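You operate a simulated robot arm through the tools that you are given. There is no shell and no other tool. Be economical: measure what you need, move in short steps, check, and stop when the job is done.

The job below is to be done with a simulated two-armed robot. You get a single attempt, and the scene is never put back.

## Task
Wipe up the spill on the worktop with the blue cloth there and put it back.

It is judged by the outcome, as a careful person would: the job done as asked, and still so three seconds after it is handed in. It fails if anything else is knocked over, pushed out of place, dropped, spilled or broken. Flat cloth is picked up by pressing the open fingertips on it (5 to 10 N) and closing them slowly along it; thin cloth reads only 2 to 8 mm in the jaws.

## Robot
Two 7-joint arms with two-finger parallel grippers on one trunk, on a base that drives. Base frame: it is fixed to the floor where the robot stands at the start and does not move with it; the origin is under the middle of the robot, x ahead of it, y to its left, z up; the surface under the hand at the start is at about z = 900. Units: mm, rad, N and s.
The left shoulder is at the start at [50, 209, 1196], the right one opposite. With the tool pointing down near the work surface each hand reaches from about 280 to 920 mm from the robot's upright axis, wherever it stands, measured 20 degrees to its own side. Payload 4.4 kg a hand.
The TCP of each hand is the grasp point between the finger pads, 23 mm short of the fingertips. In the tool frame z runs along the fingers and y along their closing line. The gripper opens to 94 mm. The fingers are 38 mm wide and 10 mm thick; the gripper's body (54 by 96 mm) begins 39 mm behind the TCP.
Orientation is told as [roll, pitch, yaw] about the base's x, y, z axes, in that order, counted from this pose: with the fingers straight down and closing along the base's y, the tool's x points along the base's -x, its y along +y and its z along -z.

## Interface
- The arms move only by the tool nudge_tool. It takes "left_rows", "right_rows" or both (then of equal length, played together; a hand with none holds still); each is a list of rows, each a list of 6 numbers: the shift along the tool's x, y, z in m, then the turn, a rotation vector about the tool's x, y, z in rad. In form: [[dx, dy, dz, ax, ay, az], ...]. A call has 1 to 12 rows; each row shifts and turns the commanded pose from where the row before left it, along the tool's axes as they then stand. "left_grip" and "right_grip" are, for a hand that has rows, the finger opening in m, from 0 to 0.094, set as the call begins (left out, the last holds). Each row takes 0.2 s and may step no farther than 50 mm and 0.15 rad from the row before; otherwise, or with a gripper value out of range, the whole call is refused. A pose out of reach is approached as far as the arm can. The call stops where the force on the tool passes 40 N (or 10 N more than at its start, if that is more) or the arm is blocked; 0.2 s more then pass. The fingers move at their own pace (about 108 mm/s each) and stop on an object; they squeeze with about 35 N. The grip force told is the motor's: it shows also when the fingers shut on nothing. Time passes only in rows, and 0.2 s behind the last, so rows that do not move let the fingers close. The reply holds the time, the measured pose of the TCP, the force on the tool along the base axes, the opening and the grip force, in the units named above and with some noise, with the torque about the TCP (base axes, N m) and any sound that the robot's microphone picked up, and new pictures: "views" is both (left out), scene, wrist or none (wrist: the cameras of the hands that moved).
- Cameras (640 x 400 px; columns grow to the right, rows downward): "scene" is now at [153.9, -43, 1377.8]; the picture's right is [-0.47, -0.88, 0.00], its down [-0.46, 0.24, -0.85] and it looks along [0.75, -0.40, -0.52] (base axes); focal length 255 px, centre (320, 200). "left" rides on the left gripper at [86, -16, -75] in its tool frame; the picture's right is [0.18, 0.98, 0.00], its down [-0.58, 0.11, -0.81] and it looks along [-0.79, 0.15, 0.59] (tool axes); focal length 243 px, centre (320, 200). "right" rides on the right gripper at [86, 16, -74] in its tool frame; the picture's right is [-0.18, 0.98, 0.00], its down [-0.58, -0.11, -0.81] and it looks along [-0.79, -0.15, 0.59] (tool axes); focal length 243 px, centre (320, 200). There is no depth. A picture from a camera that has moved, and an enlarged one, comes with that camera's place and axes in the base frame and with its lens. The place of the scene camera against the robot may be out by one fixed shift of up to 12 mm in any direction.
- move_column(by): slides the trunk up (or, below 0, down) by that many mm; the arms and the scene camera ride with it, the base frame stays. It gives what a move gives, with no picture.
- steer(legs): drives the robot by 1 to 6 legs, each [ahead, left, turn to the left] in mm, mm and rad, along the robot's own axes; the way and the turn of a leg run together, so that a leg with both is an arc; at most 1500 mm and 3.142 rad a leg. The arms and the cameras ride along, it lands a little off, and it stops where it bumps. It gives what a move gives, and a new picture of the scene camera.
- head_to(pan, tilt): turns the head with the scene camera to pan (to the left, within 1.396 rad either way) and tilt (down, from -0.506 to 1.204), counted from straight ahead of the robot. It gives what a move gives, and a new picture of the scene camera.
- zoom(camera, box): a new picture of the part [left, top, right, bottom] of that camera's present view, enlarged. The clock stands still meanwhile.
- job_done(): hands the job in; it is judged then, once.

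Go step by step. Nothing tells you exact positions but the pictures and the camera data: compare them with the known pose of the tool, close in by small moves and look again before you grip or let go. The budget is 120 turns and 260 pictures, counting those below and the enlarged ones. Unless the task says otherwise, let go and move clear before handing in, and close with one line.

The tools are called as name(argument=value, ...) on one line, values as JSON. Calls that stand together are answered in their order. nudge_tool: Moves the arms, as the interface text tells. Its arguments: {"type":"object","properties":{"left_rows":{"type":"array","items":{"type":"array","items":{"type":"number"}}},"left_grip":{"type":"number"},"right_rows":{"type":"array","items":{"type":"array","items":{"type":"number"}}},"right_grip":{"type":"number"},"views":{"type":"string","enum":["both","scene","wrist","none"]}},"required":[]} The other tools are called the same way: move_column (by) slides the trunk up or down; steer (legs) drives the base; head_to (pan, tilt) turns the head that bears the scene camera; zoom (camera, box) takes an enlarged picture of a part of a camera's view; job_done () hands the job in.

At the start:

```text
time_s: 0.0
left_ee_pos: [510.8, -5.7, 1179.6]
left_tool_rot: [0.0, -0.002, -0.001]
left_ft_force: [0.2, -0.8, -0.1]
left_wrist_torque: [0.01, 0.01, 0.01]
left_finger_gap: 93.9
left_grasp_force: 0.0
right_ee_pos: [442.4, -524.2, 1157.6]
right_tool_rot: [-0.001, 0.0, 0.001]
right_ft_force: [0.7, -0.3, 0.5]
right_wrist_torque: [0.01, -0.02, -0.01]
right_finger_gap: 94.1
right_grasp_force: 0.0
trunk travel left (down, up): [-275.0, 288.0]
robot x, y, heading: [2.9, -0.3, -0.001]
head pan, tilt: [-0.485, 0.55]
```

scene: 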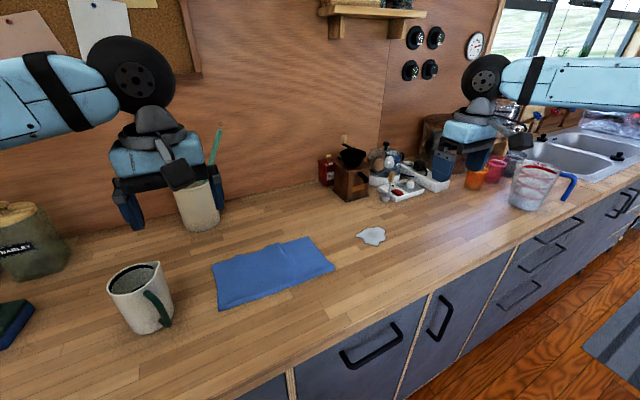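
right: 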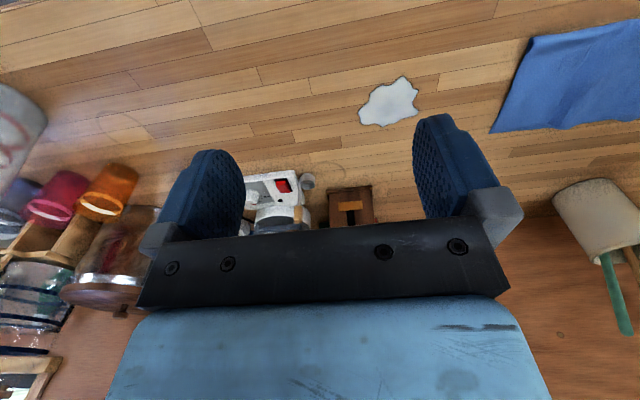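
left: 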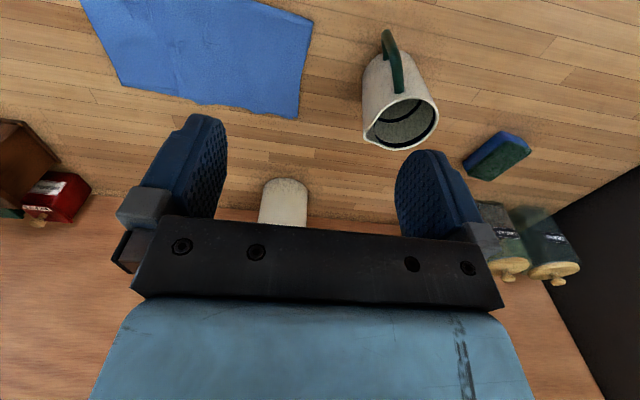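

I see the flat blue cloth at about x 525–670, y −280 to −15. The spill is at about (580, −446) and the area around it is clear. I'll move the left hand aside and bring the right hand over the right part of the cloth.

nudge_tool(right_rows=[[-0.0191, 0.0386, 0.021, 0, 0, 0], [-0.0191, 0.0386, 0.021, 0, 0, 0], [-0.0191, 0.0386, 0.021, 0, 0, 0], [-0.0191, 0.0386, 0.021, 0, 0, 0], [-0.0191, 0.0386, 0.021, 0, 0, 0], [-0.0191, 0.0386, 0.021, 0, 0, 0], [-0.0191, 0.0386, 0.021, 0, 0, 0], [-0.0191, 0.0386, 0.021, 0, 0, 0]], left_rows=[[0, 0.02, 0, 0, 0, 0], [0, 0.02, 0, 0, 0, 0], [0, 0.02, 0, 0, 0, 0], [0, 0.02, 0, 0, 0, 0], [0, 0.02, 0, 0, 0, 0], [0, 0.02, 0, 0, 0, 0], [0, 0.02, 0, 0, 0, 0], [0, 0.02, 0, 0, 0, 0]], right_grip=0.06)

```text
time_s: 1.8
left_ee_pos: [513.5, 152.4, 1179.0]
left_tool_rot: [-0.001, 0.0, 0.0]
left_ft_force: [0.6, 0.3, 0.0]
left_wrist_torque: [0.01, 0.01, 0.0]
left_finger_gap: 94.1
left_grasp_force: 0.1
right_ee_pos: [598.4, -215.4, 989.7]
right_tool_rot: [0.001, 0.002, -0.002]
right_ft_force: [0.5, -1.3, 0.2]
right_wrist_torque: [0.01, 0.01, 0.01]
right_finger_gap: 60.2
right_grasp_force: 0.0
trunk travel left (down, up): [-275.0, 288.0]
robot x, y, heading: [-1.5, 0.4, 0.0]
head pan, tilt: [-0.485, 0.55]
camera scene: at [156.0, -43.0, 1377.6], right [-0.47, -0.88, 0.0], down [-0.46, 0.24, -0.85], along [0.75, -0.4, -0.52], focal length 255 px, centre (320, 200)
camera right: at [512.2, -200.6, 1063.4], right [0.18, 0.98, 0.0], down [0.58, -0.11, 0.81], along [0.79, -0.15, -0.59], focal length 243 px, centre (320, 200)
camera left: at [428.2, 136.8, 1253.6], right [-0.18, 0.98, 0.0], down [0.58, 0.11, 0.81], along [0.79, 0.15, -0.59], focal length 243 px, centre (320, 200)
```

scene: 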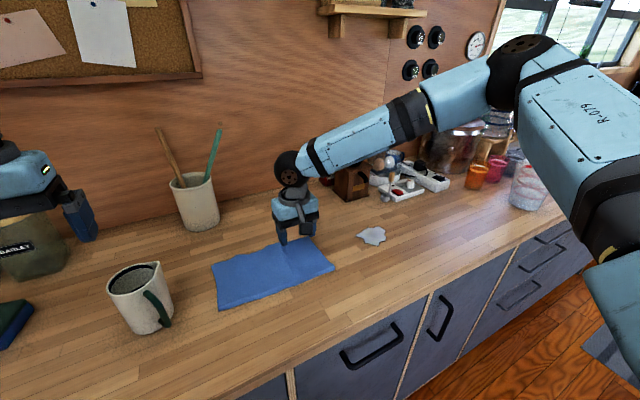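
right: 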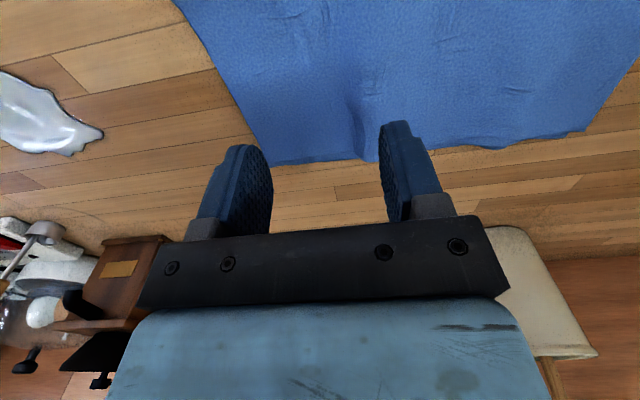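
left: 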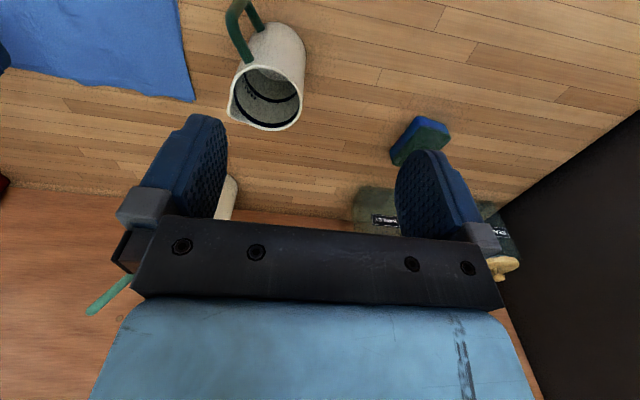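

The right hand is over the cloth at (598, −215), about 65 mm in from its right edge. I'm lowering it to just above contact.

nudge_tool(right_rows=[[0, 0, 0.03, 0, 0, 0], [0, 0, 0.02, 0, 0, 0], [0, 0, 0.01, 0, 0, 0], [0, 0, 0.003, 0, 0, 0], [0, 0, 0, 0, 0, 0]], right_grip=0.06, views="wrist")

```text
time_s: 3.0
left_ee_pos: [512.3, 152.2, 1179.6]
left_tool_rot: [0.0, -0.002, 0.0]
left_ft_force: [-0.1, -0.4, 0.3]
left_wrist_torque: [0.02, 0.01, -0.01]
left_finger_gap: 94.0
left_grasp_force: 0.0
right_ee_pos: [581.5, -235.3, 941.4]
right_tool_rot: [0.0, 0.0, 0.0]
right_ft_force: [0.2, 0.6, -0.3]
right_wrist_torque: [0.0, 0.02, 0.01]
right_finger_gap: 60.1
right_grasp_force: 0.0
right hand out of reach, approached as far as the arm can: row 1, 2, 3
trunk travel left (down, up): [-275.0, 288.0]
robot x, y, heading: [0.1, 1.6, 0.001]
head pan, tilt: [-0.485, 0.55]
camera right: at [496.6, -220.3, 1016.2], right [0.18, 0.98, 0.0], down [0.58, -0.11, 0.81], along [0.79, -0.15, -0.59], focal length 243 px, centre (320, 200)
```

right: 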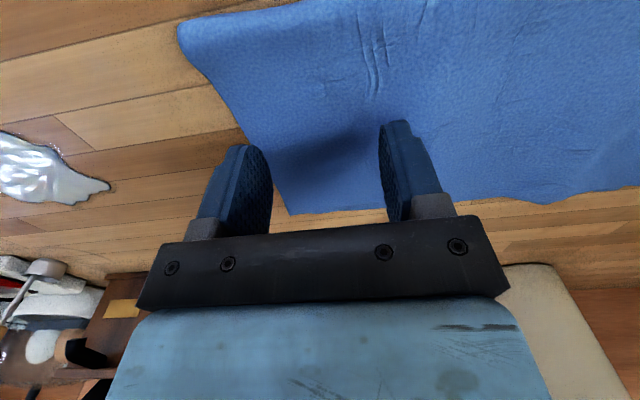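

The pose is out of reach at this trunk height. I'll raise both hands and then lower the trunk.

nudge_tool(right_rows=[[0, 0, -0.04, 0, 0, 0], [0, 0, -0.04, 0, 0, 0], [0, 0, -0.04, 0, 0, 0], [0, 0, -0.03, 0, 0, 0]], left_rows=[[0, 0, -0.03, 0, 0, 0], [0, 0, -0.03, 0, 0, 0], [0, 0, -0.03, 0, 0, 0], [0, 0, -0.03, 0, 0, 0]], views="none")

move_column(by=-130)

```text
time_s: 4.0
left_ee_pos: [509.8, 153.3, 1300.7]
left_tool_rot: [-0.001, -0.004, 0.002]
left_ft_force: [-0.3, -0.1, 0.6]
left_wrist_torque: [0.02, 0.01, 0.03]
left_finger_gap: 94.1
left_grasp_force: 0.1
right_ee_pos: [582.8, -233.7, 1090.9]
right_tool_rot: [0.0, -0.001, 0.002]
right_ft_force: [-0.2, -0.8, -0.7]
right_wrist_torque: [0.01, 0.01, -0.01]
right_finger_gap: 59.8
right_grasp_force: 0.0
trunk travel left (down, up): [-275.0, 288.0]
robot x, y, heading: [0.3, 1.5, -0.003]
head pan, tilt: [-0.485, 0.55]
```

```text
time_s: 5.6
left_ee_pos: [511.3, 153.9, 1169.3]
left_tool_rot: [0.0, -0.002, 0.001]
left_ft_force: [-0.5, 0.3, -0.5]
left_wrist_torque: [-0.01, -0.01, 0.01]
left_finger_gap: 94.3
left_grasp_force: 0.1
right_ee_pos: [583.9, -233.7, 961.3]
right_tool_rot: [0.0, 0.0, -0.001]
right_ft_force: [1.3, -0.2, -0.1]
right_wrist_torque: [0.0, 0.02, 0.01]
right_finger_gap: 60.0
right_grasp_force: 0.0
trunk travel left (down, up): [-145.0, 418.0]
robot x, y, heading: [1.8, 2.3, -0.004]
head pan, tilt: [-0.485, 0.55]
```

The trunk is down. I'm moving to (596, −217) and descending close to the cloth.

nudge_tool(right_rows=[[-0.012, 0.017, 0.01, 0, 0, 0], [0, 0, 0.015, 0, 0, 0], [0, 0, 0.006, 0, 0, 0], [0, 0, 0, 0, 0, 0]], right_grip=0.06, views="wrist")

```text
time_s: 6.6
left_ee_pos: [511.3, 154.8, 1168.7]
left_tool_rot: [0.0, -0.002, 0.0]
left_ft_force: [0.7, 0.1, -0.4]
left_wrist_torque: [-0.01, 0.02, 0.0]
left_finger_gap: 93.9
left_grasp_force: 0.0
right_ee_pos: [595.0, -216.8, 928.1]
right_tool_rot: [-0.002, 0.0, -0.001]
right_ft_force: [0.1, -0.3, 0.2]
right_wrist_torque: [0.01, 0.0, 0.0]
right_finger_gap: 60.1
right_grasp_force: 0.1
trunk travel left (down, up): [-145.0, 418.0]
robot x, y, heading: [1.5, -2.6, -0.001]
head pan, tilt: [-0.485, 0.55]
camera right: at [509.9, -202.0, 1002.6], right [0.18, 0.98, 0.0], down [0.58, -0.11, 0.81], along [0.79, -0.15, -0.59], focal length 243 px, centre (320, 200)
```

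right: 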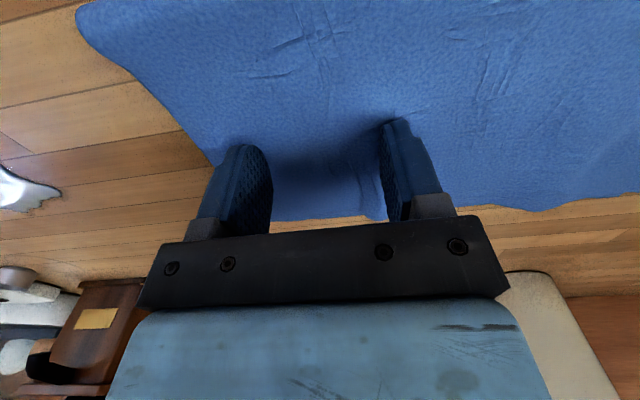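

I'm close above the cloth. I'll step down gently until I feel contact.

nudge_tool(right_rows=[[0, 0, 0.003, 0, 0, 0], [0, 0, 0, 0, 0, 0]], views="none")

```text
time_s: 7.2
left_ee_pos: [510.6, 154.1, 1168.8]
left_tool_rot: [0.0, 0.0, 0.0]
left_ft_force: [-0.6, 0.4, -0.2]
left_wrist_torque: [0.0, 0.02, -0.01]
left_finger_gap: 93.9
left_grasp_force: 0.0
right_ee_pos: [595.5, -217.2, 925.0]
right_tool_rot: [0.0, 0.0, 0.002]
right_ft_force: [0.1, -0.1, 1.0]
right_wrist_torque: [-0.01, -0.02, 0.03]
right_finger_gap: 59.7
right_grasp_force: 0.0
trunk travel left (down, up): [-145.0, 418.0]
robot x, y, heading: [-0.4, 1.3, 0.004]
head pan, tilt: [-0.485, 0.55]
```

There's no clear contact yet, so I go down another 3 mm.

nudge_tool(right_rows=[[0, 0, 0.003, 0, 0, 0], [0, 0, 0, 0, 0, 0]], views="none")

```text
time_s: 7.8
left_ee_pos: [509.6, 154.6, 1169.6]
left_tool_rot: [0.0, -0.003, 0.001]
left_ft_force: [-0.1, -0.7, -0.7]
left_wrist_torque: [0.01, -0.02, 0.0]
left_finger_gap: 93.9
left_grasp_force: 0.1
right_ee_pos: [595.8, -216.4, 926.3]
right_tool_rot: [0.0, -0.005, 0.0]
right_ft_force: [1.4, -4.1, 12.5]
right_wrist_torque: [-0.14, 0.0, 0.01]
right_finger_gap: 59.8
right_grasp_force: 0.3
trunk travel left (down, up): [-145.0, 418.0]
robot x, y, heading: [1.7, -2.9, -0.0]
head pan, tilt: [-0.485, 0.55]
```

Contact reads 12.5 N. I'll ease off slightly and close in small steps.

nudge_tool(right_rows=[[0, 0, -0.0012, 0, 0, 0], [0, 0, 0, 0, 0, 0]], right_grip=0.052, views="none")

nudge_tool(right_rows=[[0, 0, 0, 0, 0, 0], [0, 0, 0, 0, 0, 0]], right_grip=0.043, views="wrist")

```text
time_s: 8.4
left_ee_pos: [510.0, 154.5, 1170.3]
left_tool_rot: [0.0, -0.001, 0.0]
left_ft_force: [0.2, -0.5, 0.4]
left_wrist_torque: [0.03, -0.02, 0.01]
left_finger_gap: 94.0
left_grasp_force: 0.1
right_ee_pos: [594.0, -215.1, 924.2]
right_tool_rot: [-0.002, -0.003, 0.0]
right_ft_force: [3.4, -0.2, 9.8]
right_wrist_torque: [-0.03, -0.05, 0.02]
right_finger_gap: 51.9
right_grasp_force: 0.0
trunk travel left (down, up): [-145.0, 418.0]
robot x, y, heading: [-0.2, 1.0, 0.001]
head pan, tilt: [-0.485, 0.55]
```

```text
time_s: 9.0
left_ee_pos: [511.3, 154.4, 1169.3]
left_tool_rot: [-0.003, 0.0, 0.001]
left_ft_force: [0.1, -0.2, 0.3]
left_wrist_torque: [0.0, 0.01, -0.01]
left_finger_gap: 93.8
left_grasp_force: 0.0
right_ee_pos: [594.1, -214.4, 925.0]
right_tool_rot: [0.0, -0.002, 0.0]
right_ft_force: [0.5, 1.5, 9.0]
right_wrist_torque: [0.01, 0.0, 0.0]
right_finger_gap: 42.8
right_grasp_force: 0.1
trunk travel left (down, up): [-145.0, 418.0]
robot x, y, heading: [-1.4, 0.2, -0.004]
head pan, tilt: [-0.485, 0.55]
camera right: at [508.8, -201.0, 998.7], right [0.18, 0.98, 0.0], down [0.58, -0.11, 0.81], along [0.79, -0.15, -0.59], focal length 243 px, centre (320, 200)
```

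right: 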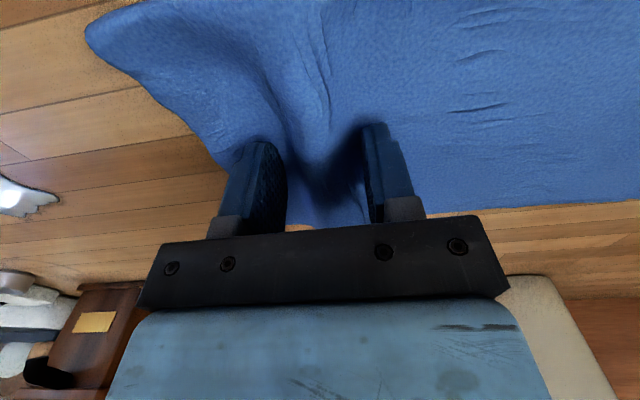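

The cloth is gathering into a fold between the fingers, and the force is about 9 N. I'll keep closing slowly.

nudge_tool(right_rows=[[0, 0, 0, 0, 0, 0], [0, 0, 0, 0, 0, 0]], right_grip=0.033, views="none")

nudge_tool(right_rows=[[0, 0, 0, 0, 0, 0], [0, 0, 0, 0, 0, 0]], right_grip=0.023, views="none")

nudge_tool(right_rows=[[0, 0, 0, 0, 0, 0], [0, 0, 0, 0, 0, 0]], right_grip=0.013, views="none")

nudge_tool(right_rows=[[0, 0, 0, 0, 0, 0], [0, 0, 0, 0, 0, 0]], right_grip=0.0, views="wrist")

```text
time_s: 9.6
left_ee_pos: [509.5, 154.3, 1169.2]
left_tool_rot: [-0.001, -0.002, 0.0]
left_ft_force: [0.5, -0.5, -0.2]
left_wrist_torque: [0.02, -0.02, 0.02]
left_finger_gap: 94.2
left_grasp_force: 0.1
right_ee_pos: [593.5, -216.4, 924.2]
right_tool_rot: [-0.001, -0.003, -0.001]
right_ft_force: [0.3, 0.9, 9.4]
right_wrist_torque: [0.02, 0.08, 0.01]
right_finger_gap: 33.1
right_grasp_force: 0.3
trunk travel left (down, up): [-145.0, 418.0]
robot x, y, heading: [1.1, 2.1, 0.002]
head pan, tilt: [-0.485, 0.55]
```

```text
time_s: 10.2
left_ee_pos: [509.4, 154.4, 1169.4]
left_tool_rot: [0.002, -0.001, 0.0]
left_ft_force: [1.1, -0.3, 0.3]
left_wrist_torque: [0.04, 0.01, -0.01]
left_finger_gap: 93.9
left_grasp_force: 0.1
right_ee_pos: [594.5, -215.0, 924.8]
right_tool_rot: [0.0, -0.001, 0.0]
right_ft_force: [-0.6, -0.7, 8.8]
right_wrist_torque: [-0.01, 0.01, -0.02]
right_finger_gap: 21.9
right_grasp_force: 0.0
trunk travel left (down, up): [-145.0, 418.0]
robot x, y, heading: [-1.2, 1.1, 0.002]
head pan, tilt: [-0.485, 0.55]
```

```text
time_s: 10.8
left_ee_pos: [509.2, 154.9, 1170.5]
left_tool_rot: [0.001, -0.002, 0.001]
left_ft_force: [-0.8, -0.4, -0.7]
left_wrist_torque: [-0.01, 0.0, -0.03]
left_finger_gap: 93.9
left_grasp_force: 0.0
right_ee_pos: [593.4, -214.8, 924.8]
right_tool_rot: [0.0, -0.002, -0.002]
right_ft_force: [0.3, -0.5, 9.1]
right_wrist_torque: [-0.04, 0.03, -0.02]
right_finger_gap: 13.2
right_grasp_force: 0.3
trunk travel left (down, up): [-145.0, 418.0]
robot x, y, heading: [-1.0, 1.4, 0.003]
head pan, tilt: [-0.485, 0.55]
```

```text
time_s: 11.4
left_ee_pos: [511.4, 154.7, 1170.7]
left_tool_rot: [0.001, -0.001, 0.001]
left_ft_force: [-0.1, -0.7, 0.1]
left_wrist_torque: [0.02, -0.06, -0.02]
left_finger_gap: 94.1
left_grasp_force: 0.1
right_ee_pos: [593.7, -215.5, 926.6]
right_tool_rot: [0.0, -0.002, -0.001]
right_ft_force: [2.0, -2.4, 14.9]
right_wrist_torque: [-0.08, -0.06, 0.0]
right_finger_gap: 4.7
right_grasp_force: 35.0
trunk travel left (down, up): [-145.0, 418.0]
robot x, y, heading: [-2.5, 0.5, 0.001]
head pan, tilt: [-0.485, 0.55]
camera right: at [508.8, -201.3, 999.3], right [0.18, 0.98, 0.0], down [0.58, -0.11, 0.81], along [0.79, -0.15, -0.59], focal length 243 px, centre (320, 200)
```

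right: 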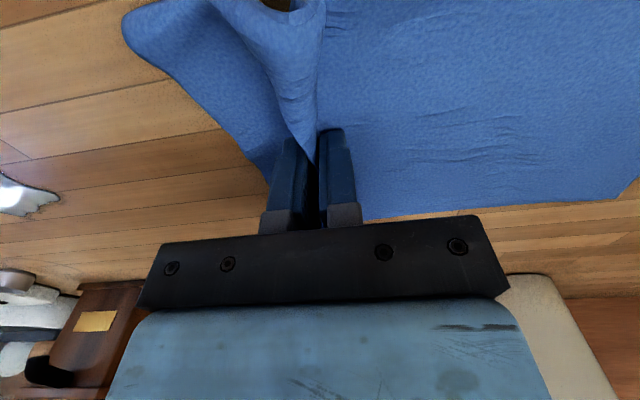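

The gap is 4.7 mm at 35 N, so the cloth is gripped. I'll lift it slightly and carry it right toward the spill.

nudge_tool(right_rows=[[0, 0, -0.015, 0, 0, 0], [0, -0.01, -0.015, 0, 0, 0], [0, -0.03, 0, 0, 0, 0], [0.004, -0.035, 0, 0, 0, 0], [0.004, -0.035, 0, 0, 0, 0], [0.004, -0.035, 0, 0, 0, 0], [0, -0.03, 0, 0, 0, 0], [0, 0, 0, 0, 0, 0]])

```text
time_s: 13.2
left_ee_pos: [510.6, 154.0, 1168.7]
left_tool_rot: [0.001, -0.002, -0.001]
left_ft_force: [0.0, 0.2, -0.7]
left_wrist_torque: [0.0, 0.0, 0.01]
left_finger_gap: 94.2
left_grasp_force: 0.0
right_ee_pos: [583.6, -390.8, 954.4]
right_tool_rot: [0.0, 0.0, -0.001]
right_ft_force: [-0.2, -0.7, 0.3]
right_wrist_torque: [0.02, -0.05, -0.01]
right_finger_gap: 3.5
right_grasp_force: 34.9
trunk travel left (down, up): [-145.0, 418.0]
robot x, y, heading: [-0.0, -1.7, -0.003]
head pan, tilt: [-0.485, 0.55]
camera scene: at [154.0, -42.6, 1247.8], right [-0.47, -0.88, 0.0], down [-0.46, 0.24, -0.85], along [0.75, -0.4, -0.52], focal length 255 px, centre (320, 200)
camera right: at [497.2, -376.5, 1028.2], right [0.18, 0.98, 0.0], down [0.58, -0.11, 0.81], along [0.79, -0.15, -0.59], focal length 243 px, centre (320, 200)
```

scene: 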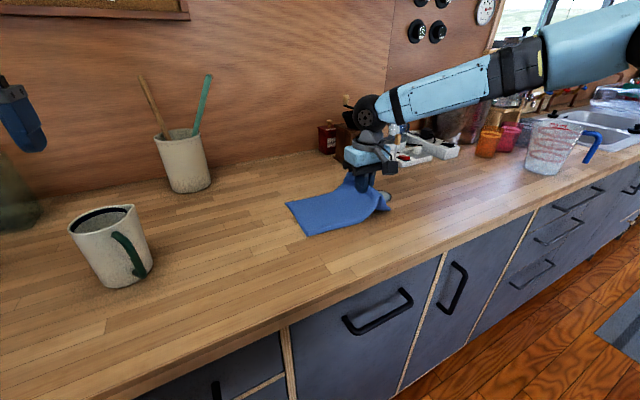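
right: 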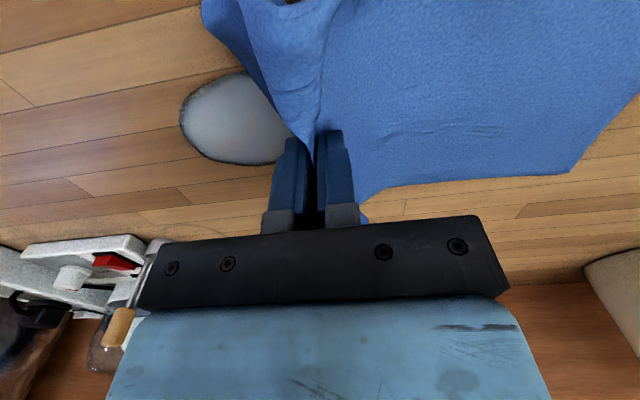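

The spill spans about x 550–618, y −475 to −410. I'll lower the wad just left of it and press lightly.

nudge_tool(right_rows=[[0, 0, 0.015, 0, 0, 0], [0, 0, 0.01, 0, 0, 0], [0, 0, 0.003, 0, 0, 0], [0, 0, 0, 0, 0, 0]], views="none")

```text
time_s: 14.2
left_ee_pos: [510.5, 154.7, 1170.4]
left_tool_rot: [-0.002, -0.001, 0.001]
left_ft_force: [-0.1, -0.2, 0.0]
left_wrist_torque: [-0.04, -0.01, 0.0]
left_finger_gap: 94.1
left_grasp_force: 0.0
right_ee_pos: [583.6, -391.6, 926.7]
right_tool_rot: [-0.001, -0.002, 0.001]
right_ft_force: [0.3, -0.6, 6.3]
right_wrist_torque: [-0.01, 0.05, -0.03]
right_finger_gap: 3.3
right_grasp_force: 35.1
trunk travel left (down, up): [-145.0, 418.0]
robot x, y, heading: [-0.1, 1.2, 0.002]
head pan, tilt: [-0.485, 0.55]
```

Contact is 6 N. Now I'll stroke rightward across the middle of the spill and back.

nudge_tool(right_rows=[[0, -0.02, 0.0005, 0, 0, 0], [0, -0.02, 0, 0, 0, 0], [0, -0.02, 0, 0, 0, 0], [0, -0.02, 0, 0, 0, 0], [0, -0.02, 0, 0, 0, 0], [0, 0, 0, 0, 0, 0]])

```text
time_s: 15.6
left_ee_pos: [510.2, 154.4, 1169.9]
left_tool_rot: [-0.001, -0.002, 0.001]
left_ft_force: [-0.5, 0.4, -0.1]
left_wrist_torque: [0.03, -0.01, 0.01]
left_finger_gap: 94.1
left_grasp_force: 0.0
right_ee_pos: [582.0, -492.5, 927.8]
right_tool_rot: [-0.001, -0.001, 0.0]
right_ft_force: [-0.7, 1.9, 6.8]
right_wrist_torque: [0.12, 0.09, -0.02]
right_finger_gap: 3.4
right_grasp_force: 34.6
trunk travel left (down, up): [-145.0, 418.0]
robot x, y, heading: [3.6, 1.3, 0.004]
head pan, tilt: [-0.485, 0.55]
camera scene: at [153.4, -42.2, 1247.9], right [-0.47, -0.88, 0.0], down [-0.46, 0.24, -0.85], along [0.75, -0.4, -0.52], focal length 255 px, centre (320, 200)
camera right: at [496.6, -476.7, 1000.4], right [0.18, 0.98, 0.0], down [0.58, -0.11, 0.81], along [0.79, -0.15, -0.59], focal length 243 px, centre (320, 200)
```

scene: 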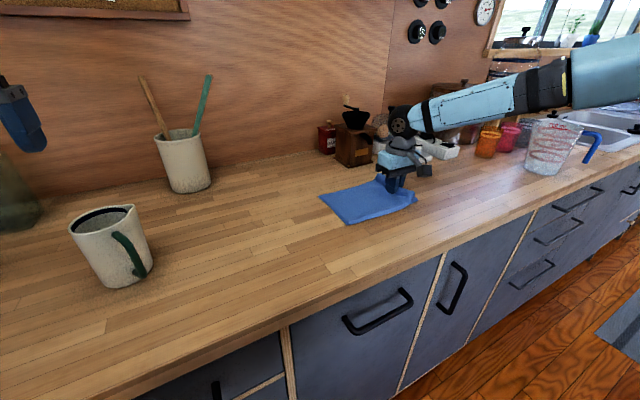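
right: 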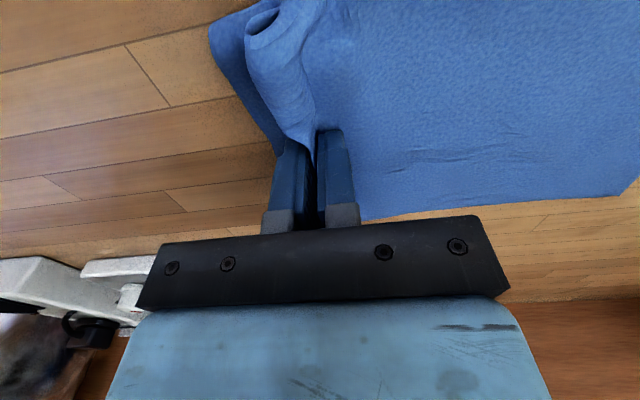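

The spill is now under the cloth. I'll raster the near and far sides as well.

nudge_tool(right_rows=[[0.022, 0, 0, 0, 0, 0], [0, 0.023, 0, 0, 0, 0], [0, 0.023, 0, 0, 0, 0], [0, 0.023, 0, 0, 0, 0], [0, 0.023, 0, 0, 0, 0], [-0.024, 0, 0, 0, 0, 0], [-0.024, 0, 0, 0, 0, 0], [0, -0.023, 0, 0, 0, 0], [0, -0.023, 0, 0, 0, 0], [0, -0.023, 0, 0, 0, 0], [0, -0.023, 0, 0, 0, 0], [0.02, 0, 0, 0, 0, 0]], views="wrist")

```text
time_s: 18.2
left_ee_pos: [510.0, 153.9, 1169.8]
left_tool_rot: [0.0, -0.003, 0.002]
left_ft_force: [-0.2, 0.3, -0.1]
left_wrist_torque: [0.03, -0.03, -0.02]
left_finger_gap: 94.1
left_grasp_force: 0.0
right_ee_pos: [590.0, -490.7, 926.6]
right_tool_rot: [0.0, -0.002, 0.002]
right_ft_force: [1.8, -0.5, 3.6]
right_wrist_torque: [0.02, 0.02, -0.01]
right_finger_gap: 3.3
right_grasp_force: 35.2
trunk travel left (down, up): [-145.0, 418.0]
robot x, y, heading: [-1.2, -3.5, -0.003]
head pan, tilt: [-0.485, 0.55]
camera right: at [503.5, -475.8, 1000.8], right [0.18, 0.98, 0.0], down [0.58, -0.11, 0.81], along [0.79, -0.15, -0.59], focal length 243 px, centre (320, 200)
```

right: 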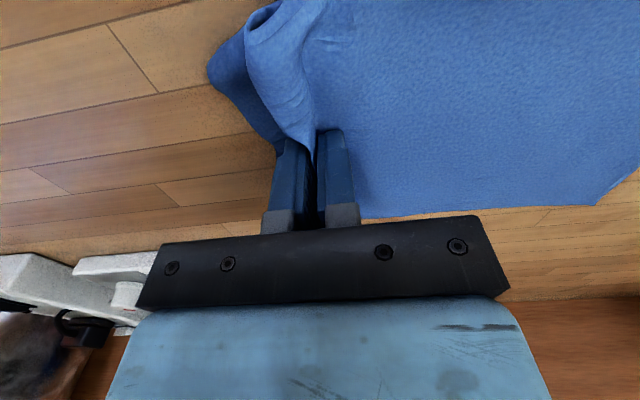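

Next I'll lift the cloth clear to check what's left of the spill.

nudge_tool(right_rows=[[0, 0, -0.04, 0, 0, 0], [0, 0.02, -0.04, 0, 0, 0], [0, 0.04, -0.03, 0, 0, 0], [0, 0.04, -0.03, 0, 0, 0], [0, 0.04, -0.03, 0, 0, 0], [0, 0.04, -0.03, 0, 0, 0], [0, 0.04, -0.02, 0, 0, 0], [0, 0, 0, 0, 0, 0]])

```text
time_s: 20.0
left_ee_pos: [511.1, 153.1, 1169.5]
left_tool_rot: [0.0, -0.001, 0.0]
left_ft_force: [-0.1, -0.7, 0.3]
left_wrist_torque: [0.03, -0.01, 0.0]
left_finger_gap: 94.1
left_grasp_force: 0.1
right_ee_pos: [588.0, -271.6, 1143.7]
right_tool_rot: [0.0, -0.001, 0.001]
right_ft_force: [0.4, -0.3, -1.0]
right_wrist_torque: [0.04, 0.02, -0.02]
right_finger_gap: 3.4
right_grasp_force: 35.1
trunk travel left (down, up): [-145.0, 418.0]
robot x, y, heading: [0.4, -1.5, -0.001]
head pan, tilt: [-0.485, 0.55]
camera scene: at [153.8, -43.8, 1247.8], right [-0.47, -0.88, 0.0], down [-0.46, 0.24, -0.85], along [0.75, -0.4, -0.52], focal length 255 px, centre (320, 200)
camera right: at [503.1, -257.1, 1218.8], right [0.18, 0.98, 0.0], down [0.58, -0.11, 0.81], along [0.79, -0.15, -0.59], focal length 243 px, centre (320, 200)
```

scene: 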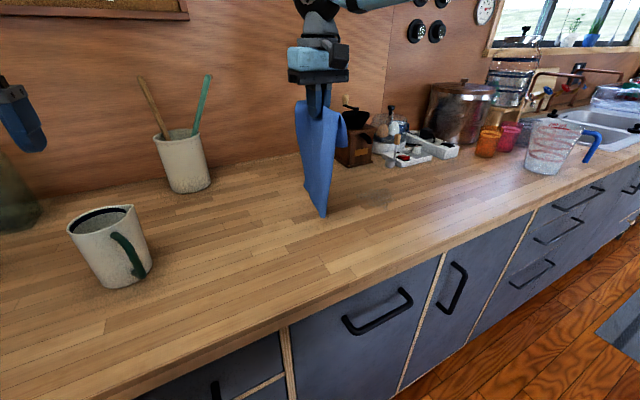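
right: 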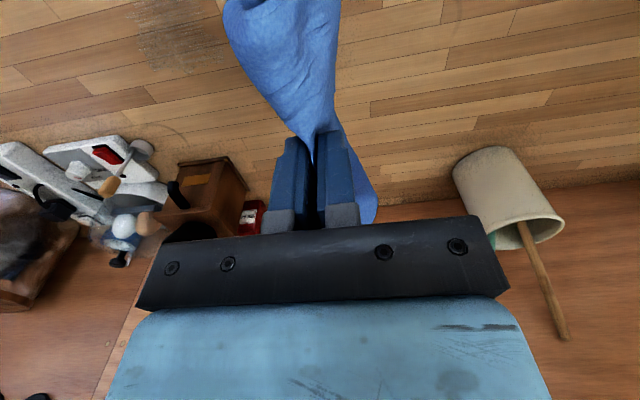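

The white spill is gone, but I can see a darker patch in the wrist view. I'll zoom in on it.

zoom(camera="right", box=[60, 0, 300, 150])

zoom(camera="scene", box=[300, 150, 460, 250])

```text
2.67 times, centred on (180, 75) of right
camera zoom: at [503.1, -257.1, 1218.8], right [0.18, 0.98, 0.0], down [0.58, -0.11, 0.81], along [0.79, -0.15, -0.59], focal length 647 px, centre (693, 533)
```

zoom: 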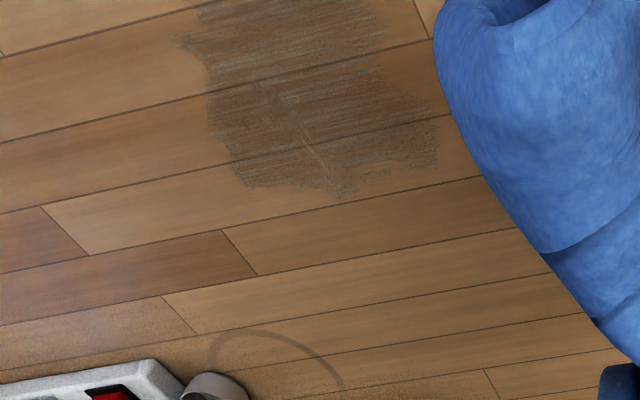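

```text
4.00 times, centred on (380, 200) of scene
camera zoom: at [153.8, -43.8, 1247.8], right [-0.47, -0.88, 0.0], down [-0.46, 0.24, -0.85], along [0.75, -0.4, -0.52], focal length 1021 px, centre (80, 200)
```

zoom: 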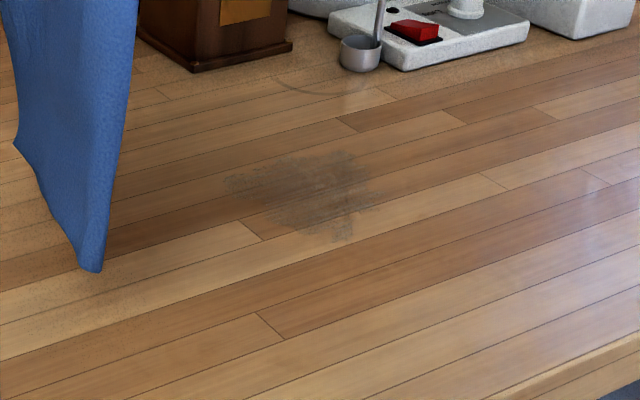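

A smeared film remains at about x 545–626, y −480 to −399. I'll lay the cloth back down there and wipe more thoroughly with a bit more pressure.

nudge_tool(right_rows=[[0.006, -0.04, 0.02, 0, 0, 0], [0.006, -0.04, 0.03, 0, 0, 0], [0.006, -0.04, 0.03, 0, 0, 0], [0.006, -0.04, 0.03, 0, 0, 0], [0.006, -0.04, 0.03, 0, 0, 0], [0.006, -0.02, 0.04, 0, 0, 0], [0, 0, 0.03, 0, 0, 0], [0, 0, 0.007, 0, 0, 0], [0, 0, 0.001, 0, 0, 0], [0, 0, 0, 0, 0, 0]], views="wrist")

```text
refused: row 2 steps farther than a row can; nothing moved
```

nudge_tool(right_rows=[[0.006, -0.038, 0.02, 0, 0, 0], [0.006, -0.038, 0.03, 0, 0, 0], [0.006, -0.038, 0.03, 0, 0, 0], [0.006, -0.038, 0.03, 0, 0, 0], [0.006, -0.038, 0.03, 0, 0, 0], [0.006, -0.025, 0.04, 0, 0, 0], [0, 0, 0.03, 0, 0, 0], [0, 0, 0.007, 0, 0, 0], [0, 0, 0.001, 0, 0, 0], [0, 0, 0, 0, 0, 0]], views="wrist")

```text
time_s: 22.2
left_ee_pos: [511.3, 154.1, 1169.3]
left_tool_rot: [-0.002, -0.002, 0.002]
left_ft_force: [0.2, 0.0, 0.0]
left_wrist_torque: [-0.01, 0.0, -0.01]
left_finger_gap: 94.1
left_grasp_force: 0.0
right_ee_pos: [552.3, -485.4, 929.9]
right_tool_rot: [-0.001, -0.002, 0.0]
right_ft_force: [0.5, -0.5, 12.5]
right_wrist_torque: [0.11, 0.06, -0.02]
right_finger_gap: 3.3
right_grasp_force: 35.1
trunk travel left (down, up): [-145.0, 418.0]
robot x, y, heading: [-0.5, -1.7, 0.003]
head pan, tilt: [-0.485, 0.55]
camera right: at [467.0, -470.9, 1003.2], right [0.18, 0.98, 0.0], down [0.58, -0.11, 0.81], along [0.79, -0.15, -0.59], focal length 243 px, centre (320, 200)
```

right: 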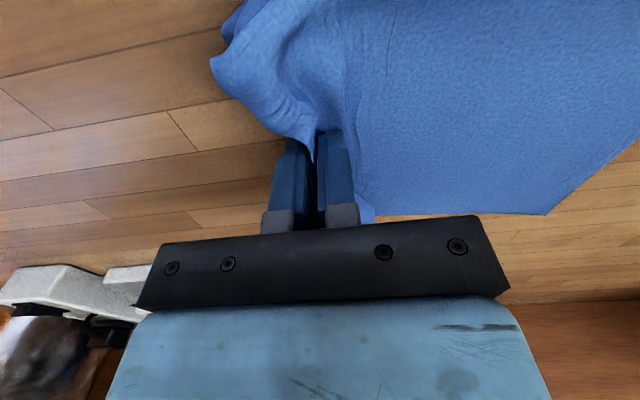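

Force is about 12 N. I'm starting the raster wipe across the residue.

nudge_tool(right_rows=[[0, 0.031, 0, 0, 0, 0], [0, 0.031, 0, 0, 0, 0], [0, 0.031, 0, 0, 0, 0], [-0.02, 0, 0, 0, 0, 0], [0, -0.031, 0, 0, 0, 0], [0, -0.031, 0, 0, 0, 0], [0, -0.031, 0, 0, 0, 0], [-0.02, 0, 0, 0, 0, 0], [0, 0.031, 0, 0, 0, 0], [0, 0.031, 0, 0, 0, 0], [0, 0.031, 0, 0, 0, 0], [-0.02, 0, 0, 0, 0, 0]], views="none")

nudge_tool(right_rows=[[0, -0.031, 0, 0, 0, 0], [0, -0.031, 0, 0, 0, 0], [0, -0.031, 0, 0, 0, 0], [-0.018, 0, 0, 0, 0, 0], [0, 0.031, 0, 0, 0, 0], [0, 0.031, 0, 0, 0, 0], [0, 0.031, 0, 0, 0, 0], [0.028, 0, 0, 0, 0, 0], [0, -0.031, 0, 0, 0, 0], [0, -0.031, 0, 0, 0, 0], [0, -0.031, 0, 0, 0, 0], [0, 0, 0, 0, 0, 0]], views="both")

```text
time_s: 24.8
left_ee_pos: [510.9, 154.9, 1168.8]
left_tool_rot: [0.0, -0.001, 0.0]
left_ft_force: [0.8, 0.0, 0.5]
left_wrist_torque: [-0.01, 0.0, 0.0]
left_finger_gap: 93.9
left_grasp_force: 0.0
right_ee_pos: [613.2, -392.7, 927.8]
right_tool_rot: [0.001, 0.0, 0.0]
right_ft_force: [0.0, -0.5, 1.9]
right_wrist_torque: [0.01, 0.03, -0.04]
right_finger_gap: 3.3
right_grasp_force: 35.2
trunk travel left (down, up): [-145.0, 418.0]
robot x, y, heading: [1.8, -1.4, 0.001]
head pan, tilt: [-0.485, 0.55]
```

```text
time_s: 27.4
left_ee_pos: [510.8, 155.0, 1171.0]
left_tool_rot: [-0.002, -0.002, 0.0]
left_ft_force: [0.3, -0.3, 0.0]
left_wrist_torque: [0.01, 0.0, -0.01]
left_finger_gap: 94.0
left_grasp_force: 0.1
right_ee_pos: [603.6, -486.4, 928.6]
right_tool_rot: [-0.002, -0.002, -0.001]
right_ft_force: [0.2, 2.5, 5.8]
right_wrist_torque: [0.06, 0.04, 0.0]
right_finger_gap: 3.5
right_grasp_force: 34.9
trunk travel left (down, up): [-145.0, 418.0]
robot x, y, heading: [-1.6, 1.2, 0.001]
head pan, tilt: [-0.485, 0.55]
camera scene: at [153.5, -42.3, 1247.9], right [-0.47, -0.88, 0.0], down [-0.46, 0.24, -0.85], along [0.75, -0.4, -0.52], focal length 255 px, centre (320, 200)
camera right: at [517.6, -470.7, 1001.1], right [0.18, 0.98, 0.0], down [0.58, -0.11, 0.81], along [0.79, -0.15, -0.59], focal length 243 px, centre (320, 200)
```

scene: 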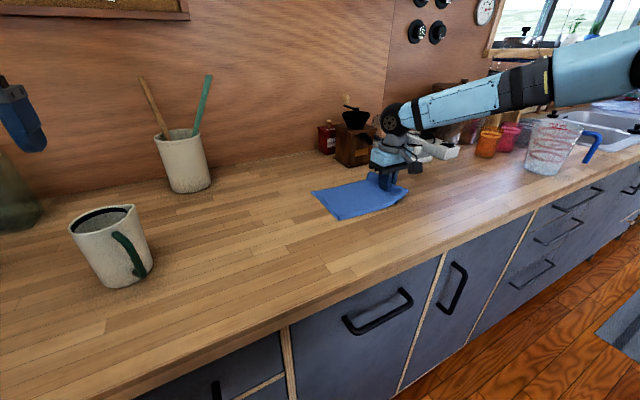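
right: 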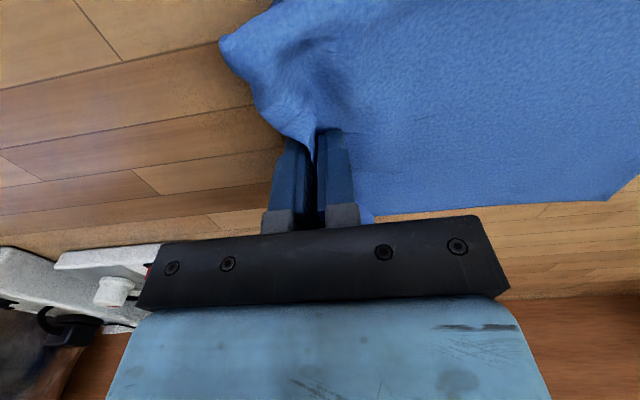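

The force fell off at some spots, so I'll press a little more and make another few strokes over the middle and near side.

nudge_tool(right_rows=[[0, 0.01, 0.002, 0, 0, 0], [0, 0.03, 0, 0, 0, 0], [0, 0.03, 0, 0, 0, 0], [0, 0.026, 0, 0, 0, 0], [0.022, 0, 0, 0, 0, 0], [0, -0.032, 0, 0, 0, 0], [0, -0.032, 0, 0, 0, 0], [0, -0.032, 0, 0, 0, 0], [0.025, 0, 0, 0, 0, 0], [0, 0.032, 0, 0, 0, 0], [0, 0.032, 0, 0, 0, 0], [0, 0.032, 0, 0, 0, 0]], views="none")

nudge_tool(right_rows=[[-0.035, 0, 0, 0, 0, 0], [-0.035, 0, 0, 0, 0, 0], [0, -0.025, 0, 0, 0, 0], [0.035, 0, 0, 0, 0, 0], [0.035, 0, 0, 0, 0, 0], [0, -0.025, 0, 0, 0, 0], [-0.035, 0, 0, 0, 0, 0], [-0.035, 0, 0, 0, 0, 0], [0, -0.025, 0, 0, 0, 0], [0.035, 0, 0, 0, 0, 0], [0.025, 0, 0, 0, 0, 0], [0, 0, 0, 0, 0, 0]], views="none")

nudge_tool(right_rows=[[0, 0, -0.04, 0, 0, 0], [0, 0.02, -0.04, 0, 0, 0], [0, 0.038, -0.03, 0, 0, 0], [0, 0.038, -0.03, 0, 0, 0], [0, 0.038, -0.03, 0, 0, 0], [0, 0.038, -0.03, 0, 0, 0], [0, 0.04, -0.02, 0, 0, 0], [0, 0, 0, 0, 0, 0]], views="both")

zoom(camera="scene", box=[300, 150, 460, 250])

zoom(camera="right", box=[60, 0, 300, 150])

```text
time_s: 30.0
left_ee_pos: [510.6, 154.5, 1169.1]
left_tool_rot: [-0.002, -0.002, 0.0]
left_ft_force: [0.4, 0.7, -0.1]
left_wrist_torque: [0.0, -0.03, -0.01]
left_finger_gap: 93.7
left_grasp_force: 0.1
right_ee_pos: [555.8, -389.1, 926.6]
right_tool_rot: [0.0, 0.0, 0.002]
right_ft_force: [-0.8, -5.7, 13.7]
right_wrist_torque: [-0.13, -0.01, -0.01]
right_finger_gap: 3.3
right_grasp_force: 34.6
trunk travel left (down, up): [-145.0, 418.0]
robot x, y, heading: [-0.5, 0.1, 0.001]
head pan, tilt: [-0.485, 0.55]
```

```text
time_s: 32.6
left_ee_pos: [511.3, 154.0, 1169.9]
left_tool_rot: [-0.001, -0.001, -0.001]
left_ft_force: [-0.5, 0.3, -0.2]
left_wrist_torque: [0.01, 0.01, 0.03]
left_finger_gap: 93.8
left_grasp_force: 0.0
right_ee_pos: [564.2, -463.8, 926.5]
right_tool_rot: [-0.001, -0.002, 0.001]
right_ft_force: [3.3, -1.5, 9.2]
right_wrist_torque: [-0.02, -0.09, -0.01]
right_finger_gap: 3.5
right_grasp_force: 35.1
trunk travel left (down, up): [-145.0, 418.0]
robot x, y, heading: [1.4, 0.2, -0.003]
head pan, tilt: [-0.485, 0.55]
```

```text
time_s: 34.4
left_ee_pos: [512.0, 152.5, 1169.3]
left_tool_rot: [0.0, -0.001, 0.0]
left_ft_force: [-0.4, -0.1, 0.4]
left_wrist_torque: [-0.03, -0.03, 0.01]
left_finger_gap: 93.8
left_grasp_force: 0.1
right_ee_pos: [563.9, -254.9, 1148.1]
right_tool_rot: [0.002, 0.0, 0.0]
right_ft_force: [0.2, -0.8, -0.7]
right_wrist_torque: [0.01, 0.02, -0.02]
right_finger_gap: 3.3
right_grasp_force: 35.5
trunk travel left (down, up): [-145.0, 418.0]
robot x, y, heading: [3.6, -1.1, 0.001]
head pan, tilt: [-0.485, 0.55]
camera scene: at [153.8, -43.8, 1247.8], right [-0.47, -0.88, 0.0], down [-0.46, 0.24, -0.85], along [0.75, -0.4, -0.52], focal length 255 px, centre (320, 200)
camera right: at [478.5, -240.0, 1221.2], right [0.18, 0.98, 0.0], down [0.58, -0.11, 0.81], along [0.79, -0.15, -0.59], focal length 243 px, centre (320, 200)
```

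scene: 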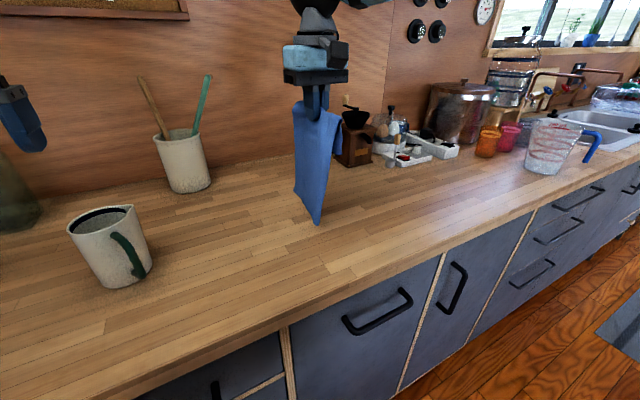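
right: 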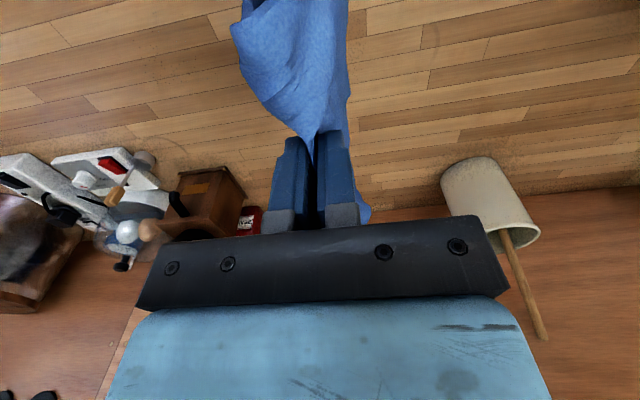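

```text
4.00 times, centred on (380, 200) of scene
camera zoom: at [153.8, -43.8, 1247.8], right [-0.47, -0.88, 0.0], down [-0.46, 0.24, -0.85], along [0.75, -0.4, -0.52], focal length 1021 px, centre (80, 200)
```

zoom: 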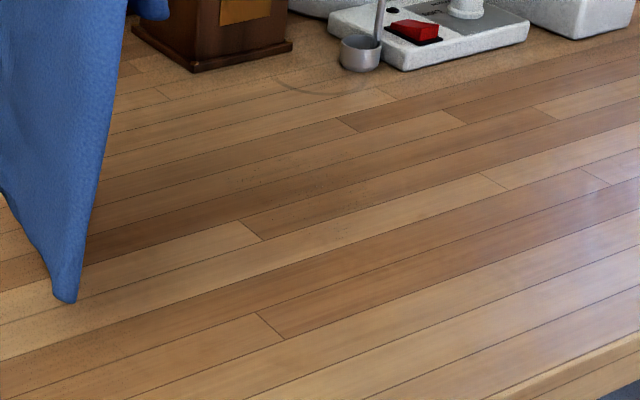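

```text
2.67 times, centred on (180, 75) of right
camera zoom: at [478.5, -240.0, 1221.2], right [0.18, 0.98, 0.0], down [0.58, -0.11, 0.81], along [0.79, -0.15, -0.59], focal length 647 px, centre (693, 533)
```

zoom: 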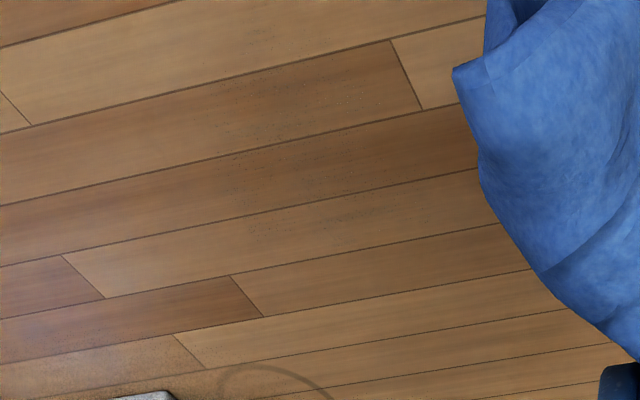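

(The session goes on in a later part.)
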